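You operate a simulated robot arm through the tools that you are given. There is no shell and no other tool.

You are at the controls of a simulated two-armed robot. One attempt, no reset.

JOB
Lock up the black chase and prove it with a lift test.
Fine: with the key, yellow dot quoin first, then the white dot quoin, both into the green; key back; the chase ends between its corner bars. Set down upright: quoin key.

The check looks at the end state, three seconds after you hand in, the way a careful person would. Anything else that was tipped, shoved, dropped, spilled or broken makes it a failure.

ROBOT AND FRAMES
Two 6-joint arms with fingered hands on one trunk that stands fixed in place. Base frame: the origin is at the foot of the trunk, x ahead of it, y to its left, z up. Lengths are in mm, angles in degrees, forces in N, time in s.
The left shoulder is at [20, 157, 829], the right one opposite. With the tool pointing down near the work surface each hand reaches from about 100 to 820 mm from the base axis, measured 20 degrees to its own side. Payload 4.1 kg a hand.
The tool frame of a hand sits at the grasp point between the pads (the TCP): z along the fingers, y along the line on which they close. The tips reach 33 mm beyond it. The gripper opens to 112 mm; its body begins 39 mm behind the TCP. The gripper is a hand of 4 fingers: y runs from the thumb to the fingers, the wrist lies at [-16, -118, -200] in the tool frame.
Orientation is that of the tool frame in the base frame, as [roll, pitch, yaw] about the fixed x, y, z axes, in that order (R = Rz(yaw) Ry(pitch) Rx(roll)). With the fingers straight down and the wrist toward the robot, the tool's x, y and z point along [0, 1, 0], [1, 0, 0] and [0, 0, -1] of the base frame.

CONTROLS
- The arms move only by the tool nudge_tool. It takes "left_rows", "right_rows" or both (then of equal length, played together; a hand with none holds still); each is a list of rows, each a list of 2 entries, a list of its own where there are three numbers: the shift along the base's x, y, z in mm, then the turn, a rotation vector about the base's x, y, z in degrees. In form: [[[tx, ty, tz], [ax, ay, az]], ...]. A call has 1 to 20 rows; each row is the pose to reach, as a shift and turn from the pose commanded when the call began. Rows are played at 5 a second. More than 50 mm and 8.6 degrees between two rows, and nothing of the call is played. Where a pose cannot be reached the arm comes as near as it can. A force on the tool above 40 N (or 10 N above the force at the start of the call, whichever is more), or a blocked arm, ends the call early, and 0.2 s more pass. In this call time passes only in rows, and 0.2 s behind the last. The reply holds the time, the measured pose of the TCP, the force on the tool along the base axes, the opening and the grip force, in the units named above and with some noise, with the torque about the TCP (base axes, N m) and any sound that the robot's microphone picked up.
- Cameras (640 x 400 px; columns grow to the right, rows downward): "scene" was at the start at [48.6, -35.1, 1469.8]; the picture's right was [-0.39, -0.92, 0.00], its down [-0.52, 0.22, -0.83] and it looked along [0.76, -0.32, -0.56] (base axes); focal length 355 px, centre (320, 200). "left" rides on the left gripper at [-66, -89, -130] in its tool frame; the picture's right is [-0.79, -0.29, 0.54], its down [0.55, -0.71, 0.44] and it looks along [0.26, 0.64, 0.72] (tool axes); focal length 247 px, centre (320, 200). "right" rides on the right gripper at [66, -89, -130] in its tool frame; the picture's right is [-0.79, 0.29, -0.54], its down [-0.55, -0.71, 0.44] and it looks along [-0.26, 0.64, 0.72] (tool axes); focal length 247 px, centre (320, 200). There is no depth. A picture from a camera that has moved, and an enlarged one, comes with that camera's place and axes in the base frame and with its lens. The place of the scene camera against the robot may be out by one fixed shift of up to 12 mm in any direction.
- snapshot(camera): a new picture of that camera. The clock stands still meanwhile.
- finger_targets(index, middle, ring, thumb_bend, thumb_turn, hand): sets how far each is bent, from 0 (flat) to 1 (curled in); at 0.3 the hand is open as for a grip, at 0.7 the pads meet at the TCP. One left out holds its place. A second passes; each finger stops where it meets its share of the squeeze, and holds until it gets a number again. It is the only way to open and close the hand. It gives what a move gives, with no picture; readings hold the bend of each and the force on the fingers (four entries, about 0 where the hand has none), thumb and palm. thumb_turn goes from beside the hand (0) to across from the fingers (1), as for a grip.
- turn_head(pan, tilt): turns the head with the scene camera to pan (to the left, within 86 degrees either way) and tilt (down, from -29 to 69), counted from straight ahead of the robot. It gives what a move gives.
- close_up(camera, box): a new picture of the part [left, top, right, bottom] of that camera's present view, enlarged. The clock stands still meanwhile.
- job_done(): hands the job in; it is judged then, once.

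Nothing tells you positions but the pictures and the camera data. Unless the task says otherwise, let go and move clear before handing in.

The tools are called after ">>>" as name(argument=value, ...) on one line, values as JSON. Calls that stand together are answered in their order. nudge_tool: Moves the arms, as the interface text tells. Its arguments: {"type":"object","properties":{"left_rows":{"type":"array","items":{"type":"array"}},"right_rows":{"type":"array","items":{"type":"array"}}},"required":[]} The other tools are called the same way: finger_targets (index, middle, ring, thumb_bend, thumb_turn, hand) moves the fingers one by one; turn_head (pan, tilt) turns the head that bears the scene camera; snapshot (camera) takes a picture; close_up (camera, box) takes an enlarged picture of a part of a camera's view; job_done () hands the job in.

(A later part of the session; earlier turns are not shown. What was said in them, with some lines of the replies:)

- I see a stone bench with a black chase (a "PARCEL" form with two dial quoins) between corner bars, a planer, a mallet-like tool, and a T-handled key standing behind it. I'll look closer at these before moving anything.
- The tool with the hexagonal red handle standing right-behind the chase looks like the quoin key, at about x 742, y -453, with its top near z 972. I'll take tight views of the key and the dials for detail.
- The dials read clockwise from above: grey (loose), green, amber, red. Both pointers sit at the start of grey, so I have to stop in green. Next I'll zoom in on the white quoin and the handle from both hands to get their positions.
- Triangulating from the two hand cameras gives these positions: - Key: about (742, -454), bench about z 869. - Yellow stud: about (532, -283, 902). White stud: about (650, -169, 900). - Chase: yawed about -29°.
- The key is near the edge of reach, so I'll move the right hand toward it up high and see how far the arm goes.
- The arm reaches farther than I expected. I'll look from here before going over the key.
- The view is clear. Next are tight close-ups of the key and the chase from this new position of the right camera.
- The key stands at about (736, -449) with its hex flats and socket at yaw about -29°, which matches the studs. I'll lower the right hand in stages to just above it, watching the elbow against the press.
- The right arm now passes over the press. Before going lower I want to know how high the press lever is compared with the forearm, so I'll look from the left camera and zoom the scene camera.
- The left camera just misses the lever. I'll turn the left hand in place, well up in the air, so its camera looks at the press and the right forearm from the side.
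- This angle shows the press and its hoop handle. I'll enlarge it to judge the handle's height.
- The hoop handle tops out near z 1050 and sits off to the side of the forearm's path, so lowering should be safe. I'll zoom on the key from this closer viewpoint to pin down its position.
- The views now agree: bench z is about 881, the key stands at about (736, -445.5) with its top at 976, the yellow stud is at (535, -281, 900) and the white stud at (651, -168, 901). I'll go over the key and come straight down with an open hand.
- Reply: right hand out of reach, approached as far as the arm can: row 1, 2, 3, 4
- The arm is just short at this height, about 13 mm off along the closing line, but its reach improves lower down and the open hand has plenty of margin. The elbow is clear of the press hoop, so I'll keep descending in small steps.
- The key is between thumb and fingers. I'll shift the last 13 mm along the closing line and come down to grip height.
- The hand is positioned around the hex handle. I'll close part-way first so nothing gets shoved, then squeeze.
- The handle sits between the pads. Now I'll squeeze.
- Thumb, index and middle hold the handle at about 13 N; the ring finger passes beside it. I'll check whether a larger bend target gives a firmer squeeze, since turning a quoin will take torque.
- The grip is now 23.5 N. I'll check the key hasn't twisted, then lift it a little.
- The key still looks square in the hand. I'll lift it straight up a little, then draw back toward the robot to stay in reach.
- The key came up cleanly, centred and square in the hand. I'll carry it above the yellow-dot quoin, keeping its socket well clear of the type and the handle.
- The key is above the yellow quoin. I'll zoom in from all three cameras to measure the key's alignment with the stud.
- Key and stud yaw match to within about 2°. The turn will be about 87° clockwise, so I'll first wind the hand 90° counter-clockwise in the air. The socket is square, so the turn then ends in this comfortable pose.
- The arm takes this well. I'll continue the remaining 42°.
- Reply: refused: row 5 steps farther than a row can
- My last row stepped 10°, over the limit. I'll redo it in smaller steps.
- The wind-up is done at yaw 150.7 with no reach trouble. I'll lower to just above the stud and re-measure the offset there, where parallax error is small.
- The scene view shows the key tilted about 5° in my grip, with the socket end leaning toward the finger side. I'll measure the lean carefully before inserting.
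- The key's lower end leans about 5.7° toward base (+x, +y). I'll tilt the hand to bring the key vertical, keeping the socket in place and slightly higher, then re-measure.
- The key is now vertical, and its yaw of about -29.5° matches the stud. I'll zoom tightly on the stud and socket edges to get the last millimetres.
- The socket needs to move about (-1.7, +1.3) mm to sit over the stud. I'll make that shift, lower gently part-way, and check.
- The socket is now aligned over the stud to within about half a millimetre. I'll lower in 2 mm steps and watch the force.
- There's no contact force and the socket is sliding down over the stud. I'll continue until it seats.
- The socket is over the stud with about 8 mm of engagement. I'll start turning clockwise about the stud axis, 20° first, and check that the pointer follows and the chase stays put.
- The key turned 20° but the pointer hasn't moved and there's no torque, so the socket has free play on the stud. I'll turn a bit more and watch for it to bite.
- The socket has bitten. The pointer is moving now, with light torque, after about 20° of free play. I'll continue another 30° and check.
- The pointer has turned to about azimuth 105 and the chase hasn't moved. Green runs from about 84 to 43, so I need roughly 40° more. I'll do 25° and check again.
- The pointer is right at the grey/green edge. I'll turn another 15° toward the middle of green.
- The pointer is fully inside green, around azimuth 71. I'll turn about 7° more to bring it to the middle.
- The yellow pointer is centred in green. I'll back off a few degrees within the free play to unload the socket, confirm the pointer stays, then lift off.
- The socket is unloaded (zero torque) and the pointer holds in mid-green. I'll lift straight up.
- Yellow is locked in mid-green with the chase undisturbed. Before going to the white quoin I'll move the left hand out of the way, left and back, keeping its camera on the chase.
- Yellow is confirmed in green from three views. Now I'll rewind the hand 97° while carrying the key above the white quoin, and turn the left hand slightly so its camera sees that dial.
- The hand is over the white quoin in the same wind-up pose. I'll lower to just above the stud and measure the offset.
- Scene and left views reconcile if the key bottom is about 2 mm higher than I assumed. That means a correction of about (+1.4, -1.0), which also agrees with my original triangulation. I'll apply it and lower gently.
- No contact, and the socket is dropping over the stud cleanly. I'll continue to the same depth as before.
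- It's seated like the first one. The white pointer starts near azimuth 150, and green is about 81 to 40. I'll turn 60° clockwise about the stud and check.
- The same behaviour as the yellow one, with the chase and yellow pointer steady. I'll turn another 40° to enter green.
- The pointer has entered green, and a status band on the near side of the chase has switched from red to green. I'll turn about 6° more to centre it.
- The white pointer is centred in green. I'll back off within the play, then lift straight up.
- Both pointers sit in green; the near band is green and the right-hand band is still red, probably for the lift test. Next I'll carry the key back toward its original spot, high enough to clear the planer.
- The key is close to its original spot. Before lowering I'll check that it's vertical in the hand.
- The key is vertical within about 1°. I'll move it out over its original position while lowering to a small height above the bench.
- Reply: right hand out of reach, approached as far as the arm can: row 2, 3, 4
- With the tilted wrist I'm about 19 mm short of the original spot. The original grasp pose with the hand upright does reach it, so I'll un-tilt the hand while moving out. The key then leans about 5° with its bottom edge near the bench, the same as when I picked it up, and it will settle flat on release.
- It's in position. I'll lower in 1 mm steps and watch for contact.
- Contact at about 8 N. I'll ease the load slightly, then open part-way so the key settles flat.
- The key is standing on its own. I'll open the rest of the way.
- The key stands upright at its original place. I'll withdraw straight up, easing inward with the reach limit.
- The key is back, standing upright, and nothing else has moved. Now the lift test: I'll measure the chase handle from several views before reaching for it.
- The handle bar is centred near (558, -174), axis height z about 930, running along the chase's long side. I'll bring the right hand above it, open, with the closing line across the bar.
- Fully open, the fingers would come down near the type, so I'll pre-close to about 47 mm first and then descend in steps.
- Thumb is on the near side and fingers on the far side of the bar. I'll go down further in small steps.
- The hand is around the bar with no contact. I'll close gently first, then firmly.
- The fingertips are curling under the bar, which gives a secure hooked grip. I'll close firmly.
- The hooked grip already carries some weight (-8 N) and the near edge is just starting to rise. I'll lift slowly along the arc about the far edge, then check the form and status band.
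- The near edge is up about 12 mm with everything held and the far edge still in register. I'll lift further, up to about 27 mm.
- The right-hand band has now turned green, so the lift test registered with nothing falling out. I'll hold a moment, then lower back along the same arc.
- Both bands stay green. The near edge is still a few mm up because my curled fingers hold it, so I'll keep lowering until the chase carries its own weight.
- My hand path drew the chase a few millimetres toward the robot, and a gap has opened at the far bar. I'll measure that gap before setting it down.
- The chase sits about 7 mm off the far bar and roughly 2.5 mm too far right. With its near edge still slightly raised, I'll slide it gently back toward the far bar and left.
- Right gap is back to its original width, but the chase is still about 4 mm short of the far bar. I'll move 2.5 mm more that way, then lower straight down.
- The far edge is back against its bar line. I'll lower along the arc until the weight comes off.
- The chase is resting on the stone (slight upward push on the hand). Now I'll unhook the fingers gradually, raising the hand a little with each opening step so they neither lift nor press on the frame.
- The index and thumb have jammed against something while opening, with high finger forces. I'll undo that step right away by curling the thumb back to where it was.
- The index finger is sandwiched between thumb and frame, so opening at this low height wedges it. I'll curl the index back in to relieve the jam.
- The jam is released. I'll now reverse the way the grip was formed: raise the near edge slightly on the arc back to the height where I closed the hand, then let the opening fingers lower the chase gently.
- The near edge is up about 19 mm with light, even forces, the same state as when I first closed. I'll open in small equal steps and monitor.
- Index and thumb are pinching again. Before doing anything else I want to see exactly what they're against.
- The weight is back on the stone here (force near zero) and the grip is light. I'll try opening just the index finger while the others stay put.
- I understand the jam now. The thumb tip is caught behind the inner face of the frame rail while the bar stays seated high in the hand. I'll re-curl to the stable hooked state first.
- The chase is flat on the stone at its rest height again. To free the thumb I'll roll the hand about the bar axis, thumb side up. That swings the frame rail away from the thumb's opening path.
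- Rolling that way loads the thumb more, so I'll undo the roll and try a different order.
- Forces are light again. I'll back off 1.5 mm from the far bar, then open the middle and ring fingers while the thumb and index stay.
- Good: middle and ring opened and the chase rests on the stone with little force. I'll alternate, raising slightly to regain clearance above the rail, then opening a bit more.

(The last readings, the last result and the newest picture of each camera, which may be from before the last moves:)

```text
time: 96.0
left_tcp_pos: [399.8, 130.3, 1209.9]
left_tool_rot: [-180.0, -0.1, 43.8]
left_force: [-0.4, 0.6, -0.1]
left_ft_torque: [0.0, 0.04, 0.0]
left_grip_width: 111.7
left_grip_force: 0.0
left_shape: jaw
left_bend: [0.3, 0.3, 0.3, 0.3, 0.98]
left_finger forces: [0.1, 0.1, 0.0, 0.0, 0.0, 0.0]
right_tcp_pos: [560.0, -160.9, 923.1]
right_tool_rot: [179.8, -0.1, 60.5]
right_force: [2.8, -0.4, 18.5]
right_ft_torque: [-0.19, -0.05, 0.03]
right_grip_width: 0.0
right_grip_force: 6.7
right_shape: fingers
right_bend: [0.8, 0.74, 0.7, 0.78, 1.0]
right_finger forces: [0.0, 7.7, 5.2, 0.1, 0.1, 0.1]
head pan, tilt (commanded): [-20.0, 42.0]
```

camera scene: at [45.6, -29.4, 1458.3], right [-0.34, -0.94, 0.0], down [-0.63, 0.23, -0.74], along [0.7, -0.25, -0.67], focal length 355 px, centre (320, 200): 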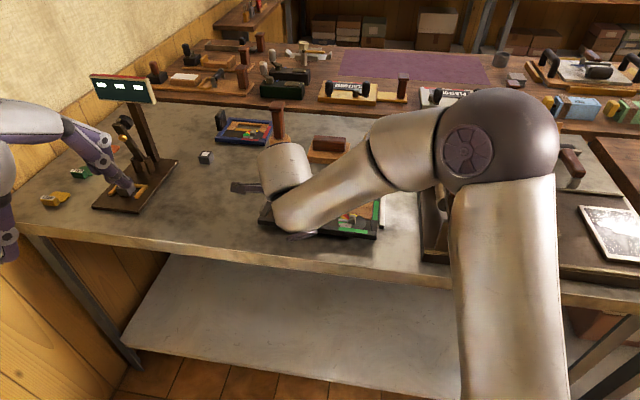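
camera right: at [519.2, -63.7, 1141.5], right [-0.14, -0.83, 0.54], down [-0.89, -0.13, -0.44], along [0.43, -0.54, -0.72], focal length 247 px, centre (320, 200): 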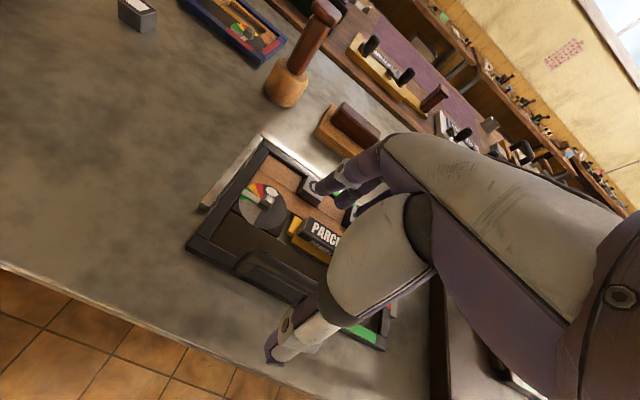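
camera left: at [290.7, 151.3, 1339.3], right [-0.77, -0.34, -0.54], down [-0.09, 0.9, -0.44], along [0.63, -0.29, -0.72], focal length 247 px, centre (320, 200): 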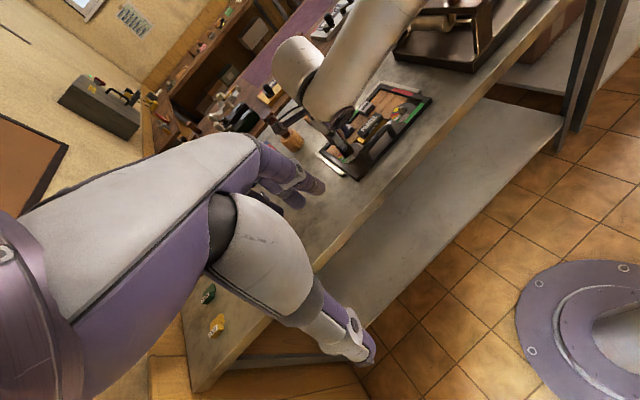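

Index and thumb have come free (zero force). The middle and ring tips are now pressing on the rail, so I'll raise the hand.

>>> nudge_tool(right_rows=[[[0, 0, 1.5], [0, 0, 0]], [[0, 0, 3], [0, 0, 0]]])

>>> close_up(camera="left", box=[355, 115, 405, 165])

```text
time: 96.6
left_tcp_pos: [399.6, 130.8, 1209.3]
left_tool_rot: [-180.0, 0.1, 43.7]
left_force: [0.4, -0.4, 0.2]
left_ft_torque: [-0.01, 0.03, -0.02]
left_grip_width: 111.7
left_grip_force: 0.2
left_shape: jaw
left_bend: [0.3, 0.3, 0.3, 0.3, 0.98]
left_finger forces: [0.0, 0.0, 0.0, 0.0, 0.0, 0.0]
right_tcp_pos: [559.9, -161.2, 923.7]
right_tool_rot: [-179.9, 0.0, 60.5]
right_force: [1.2, 1.3, 4.5]
right_ft_torque: [-0.03, 0.0, 0.03]
right_grip_width: 0.0
right_grip_force: 0.6
right_shape: fingers
right_bend: [0.8, 0.73, 0.7, 0.77, 1.0]
right_finger forces: [0.0, 0.1, 1.5, 0.0, 0.0, 0.0]
head pan, tilt (commanded): [-20.0, 42.0]
```

```text
8.00 times, centred on (380, 140) of left
camera zoom: at [290.5, 151.2, 1339.4], right [-0.77, -0.34, -0.54], down [-0.09, 0.9, -0.44], along [0.63, -0.29, -0.72], focal length 1976 px, centre (-160, 680)
```

zoom: 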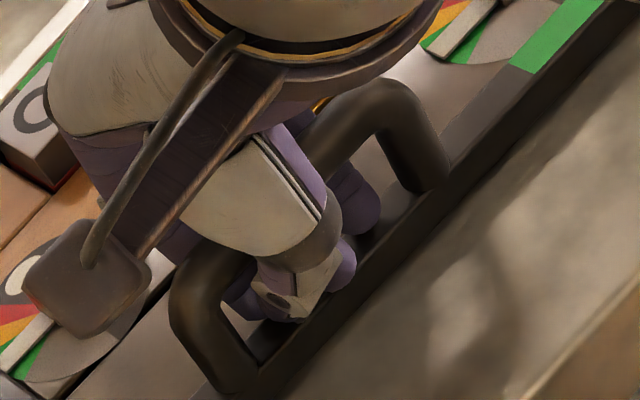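

Forces dropped to near zero. I'll keep alternating: raise a little, then open a little.

>>> nudge_tool(right_rows=[[[0, 0, 1.5], [0, 0, 0]], [[0, 0, 3], [0, 0, 0]]])

>>> finger_targets(hand="right", index=0.76, middle=0.7, ring=0.68, thumb_bend=0.74)

```text
time: 97.2
left_tcp_pos: [400.0, 130.4, 1209.4]
left_tool_rot: [-180.0, 0.1, 43.8]
left_force: [1.7, 0.7, 0.8]
left_ft_torque: [-0.02, 0.04, 0.0]
left_grip_width: 111.7
left_grip_force: 0.0
left_shape: jaw
left_bend: [0.3, 0.3, 0.3, 0.3, 0.98]
left_finger forces: [0.1, 0.0, 0.0, 0.0, 0.0, 0.1]
right_tcp_pos: [560.4, -160.5, 927.7]
right_tool_rot: [-179.9, 0.0, 60.4]
right_force: [-0.4, -0.3, -1.5]
right_ft_torque: [0.03, 0.01, 0.0]
right_grip_width: 0.2
right_grip_force: 0.6
right_shape: fingers
right_bend: [0.8, 0.73, 0.7, 0.77, 1.0]
right_finger forces: [0.1, 0.5, 0.0, 0.0, 0.1, 0.1]
head pan, tilt (commanded): [-20.0, 42.0]
```

```text
time: 98.2
left_tcp_pos: [399.6, 130.5, 1208.6]
left_tool_rot: [180.0, 0.0, 43.8]
left_force: [1.0, 0.4, 0.0]
left_ft_torque: [0.01, 0.01, 0.01]
left_grip_width: 111.5
left_grip_force: 0.1
left_shape: jaw
left_bend: [0.3, 0.3, 0.3, 0.3, 0.98]
left_finger forces: [0.0, 0.0, 0.1, 0.0, 0.0, 0.0]
right_tcp_pos: [560.0, -160.7, 927.6]
right_tool_rot: [-180.0, 0.0, 60.5]
right_force: [2.2, -0.6, 1.0]
right_ft_torque: [-0.02, 0.04, 0.01]
right_grip_width: 0.0
right_grip_force: 1.2
right_shape: fingers
right_bend: [0.75, 0.7, 0.68, 0.73, 1.0]
right_finger forces: [1.7, 1.0, 0.1, 0.0, 0.0, 0.0]
head pan, tilt (commanded): [-20.0, 42.0]
```

It's working with almost no force. I'll continue.

>>> nudge_tool(right_rows=[[[0, 0, 1.5], [0, 0, 0]], [[0, 0, 3.5], [0, 0, 0]]])

>>> finger_targets(hand="right", index=0.69, middle=0.66, ring=0.65, thumb_bend=0.68)

>>> close_up(camera="left", box=[345, 105, 415, 185])

```text
time: 98.8
left_tcp_pos: [399.8, 130.5, 1208.2]
left_tool_rot: [-179.9, 0.0, 43.9]
left_force: [-0.2, -0.6, -0.4]
left_ft_torque: [0.01, 0.0, 0.01]
left_grip_width: 111.6
left_grip_force: 0.1
left_shape: jaw
left_bend: [0.3, 0.3, 0.3, 0.3, 0.98]
left_finger forces: [0.1, 0.0, 0.1, 0.1, 0.0, 0.0]
right_tcp_pos: [559.7, -161.7, 931.1]
right_tool_rot: [-179.8, 0.0, 60.5]
right_force: [2.1, -1.0, -5.7]
right_ft_torque: [-0.03, 0.06, 0.0]
right_grip_width: 0.0
right_grip_force: 1.9
right_shape: fingers
right_bend: [0.74, 0.7, 0.68, 0.73, 1.0]
right_finger forces: [4.3, 0.0, 0.0, 0.1, 0.1, 0.0]
head pan, tilt (commanded): [-20.0, 42.0]
```

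```text
time: 99.8
left_tcp_pos: [400.4, 130.9, 1208.5]
left_tool_rot: [179.9, -0.1, 43.8]
left_force: [0.9, 0.0, 0.3]
left_ft_torque: [0.04, 0.0, 0.02]
left_grip_width: 111.4
left_grip_force: 0.0
left_shape: jaw
left_bend: [0.3, 0.3, 0.3, 0.3, 0.98]
left_finger forces: [0.0, 0.0, 0.0, 0.0, 0.0, 0.0]
right_tcp_pos: [560.5, -162.1, 931.6]
right_tool_rot: [-179.9, -0.1, 60.5]
right_force: [0.9, -0.6, 0.6]
right_ft_torque: [-0.03, 0.01, -0.01]
right_grip_width: 7.1
right_grip_force: 0.4
right_shape: fingers
right_bend: [0.68, 0.66, 0.65, 0.68, 1.0]
right_finger forces: [0.8, 0.0, 0.1, 0.0, 0.1, 0.1]
head pan, tilt (commanded): [-20.0, 42.0]
```

```text
5.00 times, centred on (380, 145) of left
camera zoom: at [290.6, 151.2, 1339.4], right [-0.77, -0.34, -0.54], down [-0.09, 0.9, -0.44], along [0.63, -0.29, -0.72], focal length 1235 px, centre (20, 475)
```

zoom: 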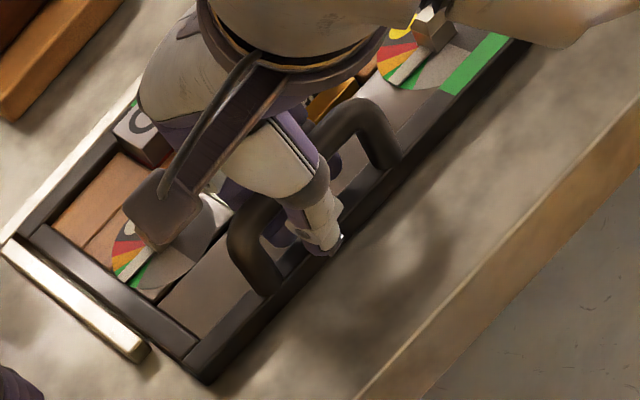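

The hand is free of the bar. I'll open to 47 mm as before, then rise straight up.

>>> finger_targets(hand="right", index=0.55, middle=0.55, ring=0.55, thumb_bend=0.54)

>>> close_up(camera="left", box=[345, 105, 415, 185])

>>> close_up(camera="right", box=[220, 160, 350, 290])

```text
time: 100.8
left_tcp_pos: [400.4, 130.2, 1209.7]
left_tool_rot: [-180.0, 0.0, 43.9]
left_force: [0.4, 0.5, 0.1]
left_ft_torque: [0.03, -0.03, 0.0]
left_grip_width: 111.9
left_grip_force: 0.0
left_shape: jaw
left_bend: [0.3, 0.3, 0.3, 0.3, 0.98]
left_finger forces: [0.0, 0.0, 0.1, 0.0, 0.0, 0.0]
right_tcp_pos: [560.5, -161.2, 931.9]
right_tool_rot: [-180.0, 0.0, 60.6]
right_force: [0.1, 0.1, 0.2]
right_ft_torque: [0.0, -0.01, 0.01]
right_grip_width: 44.4
right_grip_force: 0.0
right_shape: fingers
right_bend: [0.55, 0.55, 0.55, 0.54, 1.0]
right_finger forces: [0.1, 0.0, 0.0, 0.0, 0.1, 0.1]
head pan, tilt (commanded): [-20.0, 42.0]
```

```text
5.00 times, centred on (380, 145) of left
camera zoom: at [290.5, 151.2, 1339.4], right [-0.77, -0.34, -0.54], down [-0.09, 0.9, -0.44], along [0.63, -0.29, -0.72], focal length 1235 px, centre (20, 475)
```

zoom: 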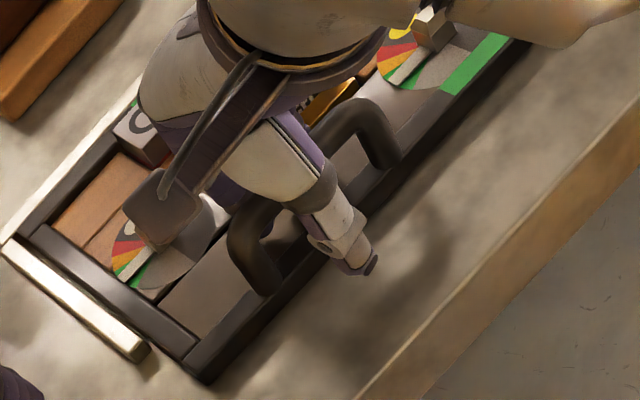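

```text
3.08 times, centred on (285, 225) of right
camera zoom: at [515.0, -59.9, 1062.0], right [-0.14, -0.83, 0.54], down [-0.89, -0.13, -0.44], along [0.43, -0.54, -0.72], focal length 760 px, centre (428, 123)
```

zoom: 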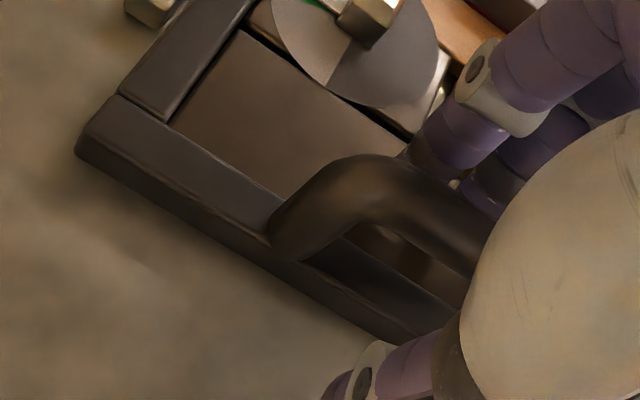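

>>> nudge_tool(right_rows=[[[0, 0, 8], [0, 0, 0]], [[0, 0, 18], [0, 0, 0]], [[0, 0, 32], [0, 0, 0]], [[0, 0, 52], [0, 0, 0]], [[0, 0, 80], [0, 0, 0]]])

>>> nudge_tool(right_rows=[[[-15, -40, 15], [0, 0, 0]], [[-30, -80, 30], [0, 0, 0]], [[-50, -120, 45], [0, 0, 0]], [[-75, -160, 60], [0, 0, 0]], [[-100, -200, 70], [0, 0, 0]]])

>>> snapshot(camera="scene")

>>> close_up(camera="left", box=[300, 60, 450, 190])

>>> snapshot(camera="right")

```text
time: 102.0
left_tcp_pos: [400.3, 130.5, 1209.6]
left_tool_rot: [180.0, 0.0, 43.8]
left_force: [-0.7, 0.2, -0.8]
left_ft_torque: [-0.03, 0.01, 0.0]
left_grip_width: 111.5
left_grip_force: 0.0
left_shape: jaw
left_bend: [0.3, 0.3, 0.3, 0.3, 0.98]
left_finger forces: [0.1, 0.0, 0.1, 0.0, 0.1, 0.0]
right_tcp_pos: [559.4, -161.2, 1012.3]
right_tool_rot: [180.0, 0.0, 60.4]
right_force: [-0.7, -0.7, 0.5]
right_ft_torque: [0.0, 0.0, 0.03]
right_grip_width: 44.4
right_grip_force: 0.0
right_shape: fingers
right_bend: [0.55, 0.55, 0.55, 0.54, 1.0]
right_finger forces: [0.0, 0.0, 0.0, 0.0, 0.1, 0.0]
head pan, tilt (commanded): [-20.0, 42.0]
```

```text
time: 103.2
left_tcp_pos: [400.7, 131.2, 1207.6]
left_tool_rot: [179.9, 0.0, 43.8]
left_force: [0.0, 0.6, -0.1]
left_ft_torque: [-0.01, 0.02, -0.02]
left_grip_width: 111.7
left_grip_force: 0.0
left_shape: jaw
left_bend: [0.3, 0.3, 0.3, 0.3, 0.98]
left_finger forces: [0.0, 0.0, 0.1, 0.0, 0.0, 0.0]
right_tcp_pos: [460.0, -360.9, 1080.9]
right_tool_rot: [180.0, 0.0, 60.6]
right_force: [-0.1, 0.9, 0.6]
right_ft_torque: [-0.03, 0.0, -0.01]
right_grip_width: 44.5
right_grip_force: 0.0
right_shape: fingers
right_bend: [0.55, 0.55, 0.55, 0.54, 1.0]
right_finger forces: [0.0, 0.0, 0.1, 0.0, 0.0, 0.1]
head pan, tilt (commanded): [-20.0, 42.0]
```

```text
taken
camera scene: at [46.2, -28.8, 1458.3], right [-0.34, -0.94, 0.0], down [-0.63, 0.23, -0.74], along [0.7, -0.25, -0.67], focal length 355 px, centre (320, 200)
```

scene: 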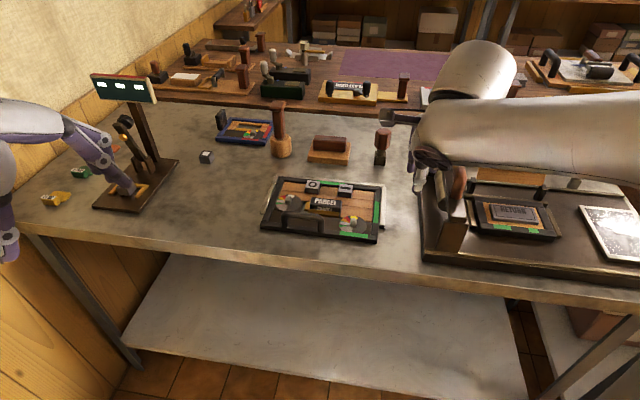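

```text
3.08 times, centred on (375, 125) of left
camera zoom: at [290.9, 151.6, 1339.2], right [-0.77, -0.34, -0.54], down [-0.09, 0.9, -0.44], along [0.63, -0.29, -0.72], focal length 760 px, centre (151, 431)
```

zoom: 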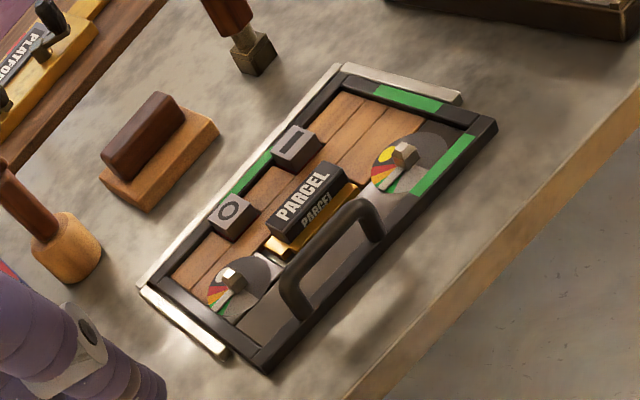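

```text
taken
camera right: at [414.2, -259.5, 1211.7], right [-0.14, -0.83, 0.54], down [-0.89, -0.13, -0.43], along [0.43, -0.54, -0.72], focal length 247 px, centre (320, 200)
```

right: 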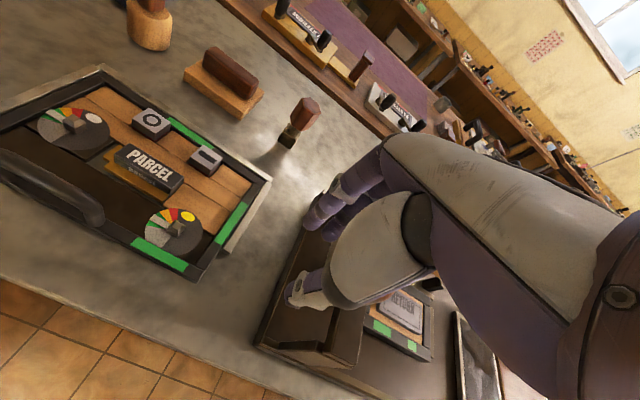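

The chase is back flat between its bars, all three bands are green and the key is standing. I'll verify the register, the dials and the surroundings in close-ups.

>>> close_up(camera="scene", box=[250, 165, 400, 255])

>>> close_up(camera="left", box=[312, 136, 348, 164])

>>> close_up(camera="left", box=[332, 134, 368, 168])

>>> close_up(camera="left", box=[380, 84, 440, 134])

>>> close_up(camera="right", box=[100, 160, 300, 300])

>>> close_up(camera="right", box=[0, 60, 160, 180])

```text
4.27 times, centred on (325, 210) of scene
camera zoom: at [46.2, -28.8, 1458.3], right [-0.34, -0.94, 0.0], down [-0.63, 0.23, -0.74], along [0.7, -0.25, -0.67], focal length 1516 px, centre (299, 157)
```

zoom: 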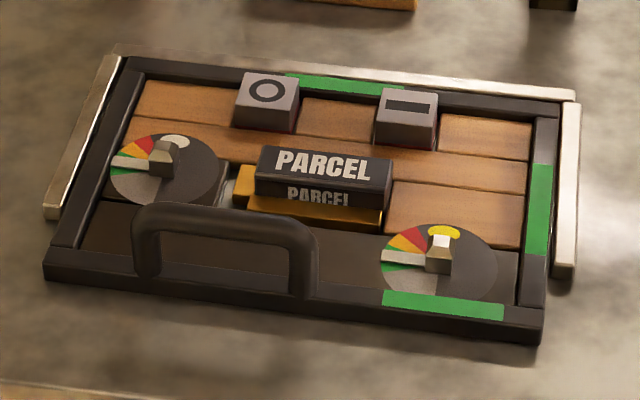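

```text
14.29 times, centred on (330, 150) of left
camera zoom: at [290.9, 151.6, 1339.2], right [-0.77, -0.34, -0.54], down [-0.09, 0.9, -0.44], along [0.63, -0.29, -0.72], focal length 3528 px, centre (177, 914)
```

zoom: 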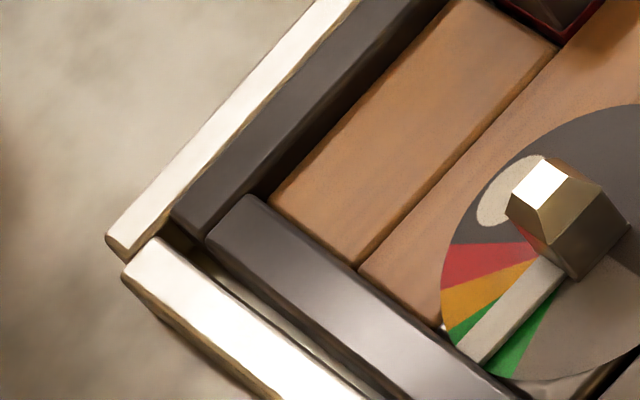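

```text
11.76 times, centred on (350, 151) of left
camera zoom: at [290.9, 151.6, 1339.2], right [-0.77, -0.34, -0.54], down [-0.09, 0.9, -0.44], along [0.63, -0.29, -0.72], focal length 2906 px, centre (-33, 776)
```

zoom: 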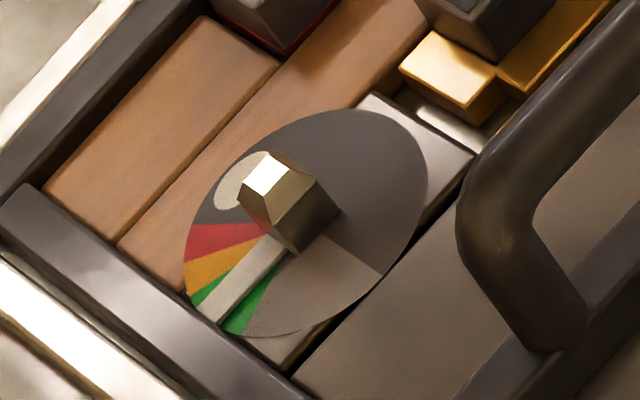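

```text
8.00 times, centred on (410, 109) of left
camera zoom: at [290.9, 151.6, 1339.2], right [-0.77, -0.34, -0.54], down [-0.09, 0.9, -0.44], along [0.63, -0.29, -0.72], focal length 1976 px, centre (-400, 928)
```

zoom: 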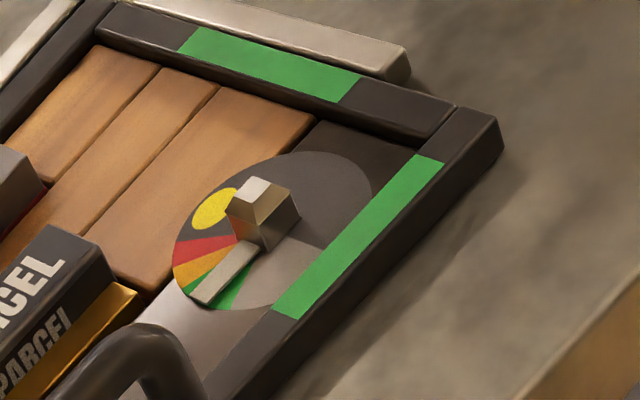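

```text
2.86 times, centred on (200, 230) of right
camera zoom: at [414.2, -259.5, 1211.7], right [-0.14, -0.83, 0.54], down [-0.89, -0.13, -0.43], along [0.43, -0.54, -0.72], focal length 706 px, centre (663, 114)
```

zoom: 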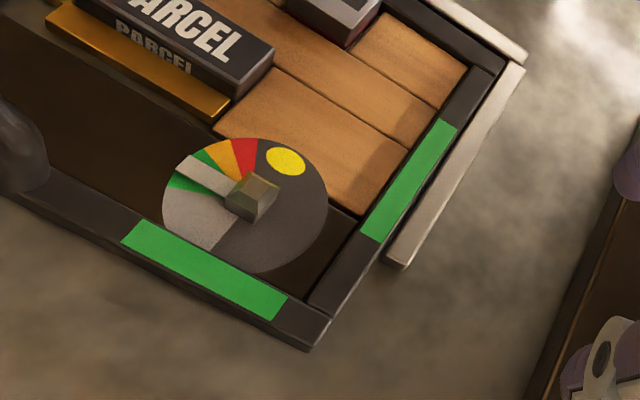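

```text
3.33 times, centred on (80, 120) of right
camera zoom: at [414.2, -259.5, 1211.7], right [-0.14, -0.83, 0.54], down [-0.89, -0.13, -0.43], along [0.43, -0.54, -0.72], focal length 823 px, centre (1120, 467)
```

zoom: 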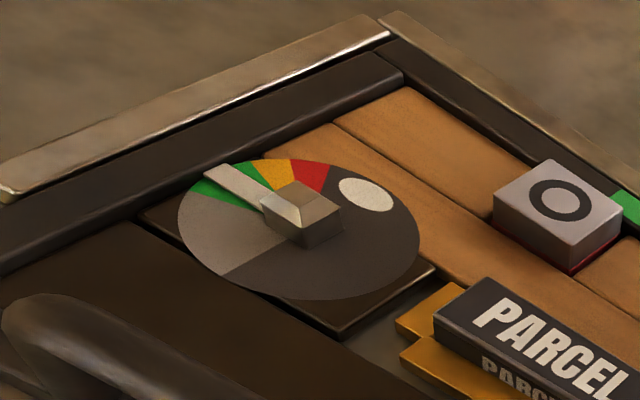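

The dial outlines match the pre-lift pictures almost pixel for pixel, both pointers are in green, all bands are green and the key is upright. I'll withdraw the right hand up and away and open it.

>>> nudge_tool(right_rows=[[[0, 0, 30], [0, 0, 0]], [[-10, -10, 60], [0, 0, 0]], [[-25, -25, 90], [0, 0, 0]], [[-40, -40, 120], [0, 0, 0]]])

>>> finger_targets(hand="right", index=0.3, middle=0.3, ring=0.3, thumb_bend=0.3)

>>> turn_head(pan=-23, tilt=34.3)

>>> snapshot(camera="scene")

>>> close_up(camera="scene", box=[230, 170, 390, 300])

```text
time: 104.2
left_tcp_pos: [399.9, 130.8, 1209.3]
left_tool_rot: [180.0, 0.0, 43.8]
left_force: [-0.4, -0.6, -0.4]
left_ft_torque: [-0.03, 0.0, 0.02]
left_grip_width: 111.7
left_grip_force: 0.2
left_shape: jaw
left_bend: [0.3, 0.3, 0.3, 0.3, 0.98]
left_finger forces: [0.1, 0.0, 0.0, 0.0, 0.1, 0.0]
right_tcp_pos: [421.2, -401.0, 1201.9]
right_tool_rot: [-180.0, 0.1, 60.5]
right_force: [0.0, 0.2, -0.3]
right_ft_torque: [0.0, -0.01, -0.01]
right_grip_width: 44.3
right_grip_force: 0.0
right_shape: fingers
right_bend: [0.55, 0.55, 0.55, 0.54, 1.0]
right_finger forces: [0.0, 0.1, 0.0, 0.1, 0.0, 0.1]
head pan, tilt (commanded): [-20.0, 42.0]
```

```text
time: 105.2
left_tcp_pos: [400.0, 130.1, 1208.6]
left_tool_rot: [179.9, 0.0, 43.7]
left_force: [-0.1, -0.5, 0.0]
left_ft_torque: [-0.01, -0.01, 0.02]
left_grip_width: 111.5
left_grip_force: 0.1
left_shape: jaw
left_bend: [0.3, 0.3, 0.3, 0.3, 0.98]
left_finger forces: [0.0, 0.0, 0.0, 0.0, 0.1, 0.1]
right_tcp_pos: [420.2, -401.6, 1201.4]
right_tool_rot: [179.9, -0.1, 60.5]
right_force: [0.5, -0.6, 0.3]
right_ft_torque: [-0.01, 0.0, 0.03]
right_grip_width: 112.4
right_grip_force: 0.1
right_shape: fingers
right_bend: [0.3, 0.3, 0.3, 0.3, 0.98]
right_finger forces: [0.0, 0.1, 0.0, 0.0, 0.0, 0.0]
head pan, tilt (commanded): [-20.0, 42.0]
```

```text
time: 105.9
left_tcp_pos: [401.0, 130.3, 1207.8]
left_tool_rot: [-180.0, 0.0, 43.8]
left_force: [-0.1, 0.3, 0.0]
left_ft_torque: [0.04, -0.03, 0.02]
left_grip_width: 111.8
left_grip_force: 0.1
left_shape: jaw
left_bend: [0.3, 0.3, 0.3, 0.3, 0.98]
left_finger forces: [0.0, 0.0, 0.0, 0.0, 0.0, 0.0]
right_tcp_pos: [421.5, -400.9, 1201.4]
right_tool_rot: [179.9, 0.0, 60.5]
right_force: [1.0, 0.2, 0.2]
right_ft_torque: [-0.01, 0.05, 0.04]
right_grip_width: 111.9
right_grip_force: 0.0
right_shape: fingers
right_bend: [0.3, 0.3, 0.3, 0.3, 0.98]
right_finger forces: [0.1, 0.1, 0.1, 0.0, 0.1, 0.1]
head pan, tilt (commanded): [-23.0, 34.3]
```

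```text
taken
camera scene: at [48.6, -35.1, 1469.8], right [-0.39, -0.92, 0.0], down [-0.52, 0.22, -0.83], along [0.76, -0.32, -0.56], focal length 355 px, centre (320, 200)
```

scene: 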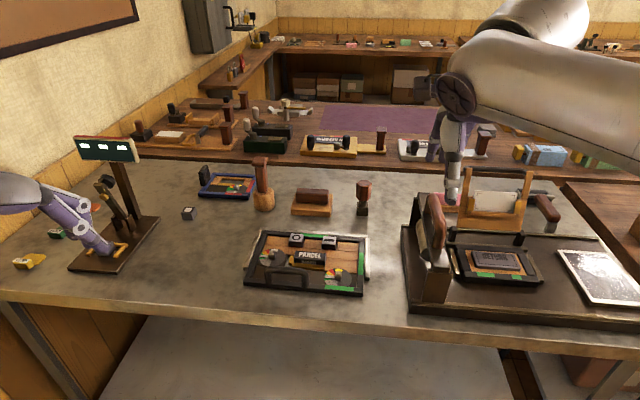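

```text
3.08 times, centred on (310, 235) of scene
camera zoom: at [48.6, -35.1, 1469.8], right [-0.39, -0.92, 0.0], down [-0.52, 0.22, -0.83], along [0.76, -0.32, -0.56], focal length 1094 px, centre (351, 92)
```

zoom: 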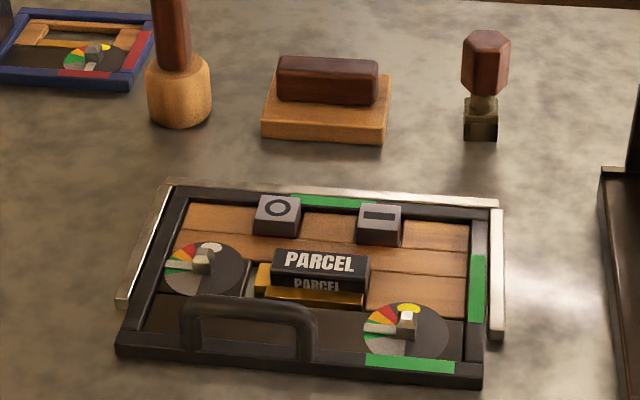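

Everything matches the starting layout: bars, planer, mallet and key. I'll double-check the left end of the bench, which the left arm partly hid at the start, before handing in.

>>> close_up(camera="scene", box=[0, 140, 240, 290])

>>> close_up(camera="scene", box=[380, 160, 640, 340])

>>> close_up(camera="scene", box=[340, 172, 384, 222])

```text
2.67 times, centred on (120, 215) of scene
camera zoom: at [48.6, -35.1, 1469.8], right [-0.39, -0.92, 0.0], down [-0.52, 0.22, -0.83], along [0.76, -0.32, -0.56], focal length 948 px, centre (853, 160)
```

zoom: 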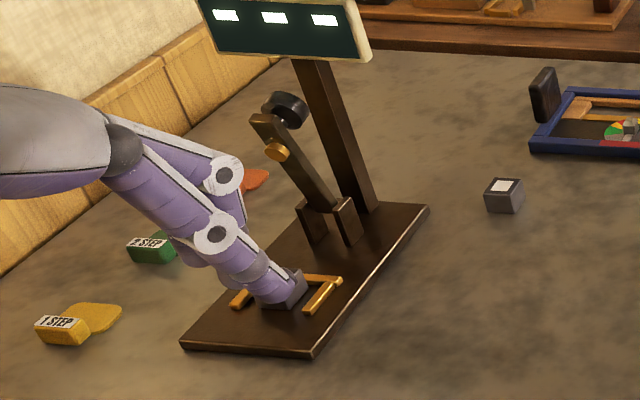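

```text
2.22 times, centred on (510, 250) of scene
camera zoom: at [48.6, -35.1, 1469.8], right [-0.39, -0.92, 0.0], down [-0.52, 0.22, -0.83], along [0.76, -0.32, -0.56], focal length 790 px, centre (-102, 89)
```

zoom: 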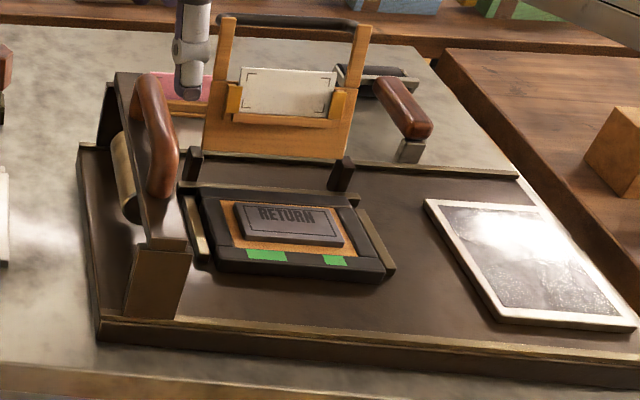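

```text
8.00 times, centred on (362, 197) of scene
camera zoom: at [48.6, -35.1, 1469.8], right [-0.39, -0.92, 0.0], down [-0.52, 0.22, -0.83], along [0.76, -0.32, -0.56], focal length 2843 px, centre (-16, 224)
```

zoom: 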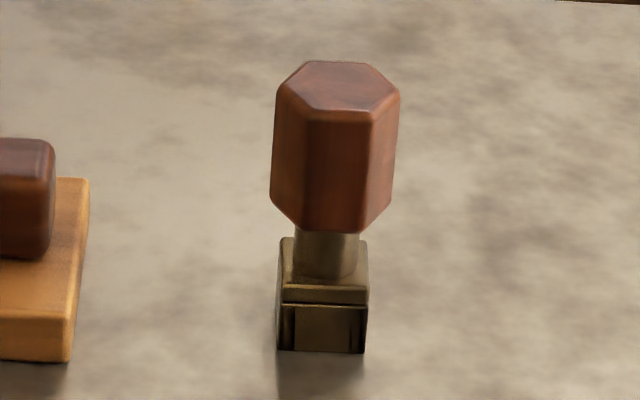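

Everything checks out:
- Both quoin pointers are in the green, yellow first and then white.
- All the chase bands are green after the lift test, and the chase sits flat between its corner bars.
- The key stands upright where it was.
- Everything I can see on the bench is where it started.
- Both hands are clear.

I'm handing in now.

>>> job_done()

```text
The job is handed in.
```

The black chase is locked up, lift-tested and handed in; I have no verdict back from the check yet.

- **Quoins:** I turned the yellow dot quoin first, then the white, each with the key. Both pointers ended near the middle of the green.
- **Key:** it stands upright about 3 to 4 mm from where it started.
- **Lift test:** I raised the chase's near edge by its handle, with the far edge still resting on the stone. Nothing fell out, and the last red status band turned green.
- **Chase:** it sits flat between its corner bars, within about a millimetre of its pre-lift position in the pictures. All three bands are green.

**Rough spot:** letting go of the handle went badly. My fingers jammed between the handle and the frame, and I re-lifted and shifted the chase a few millimetres several times before getting free. Finger forces reached about 125 N during the jam, and the chase pressed lightly (under 10 N) against its far bar. The bars, planer, mallet and other objects I could see on the bench look unmoved.
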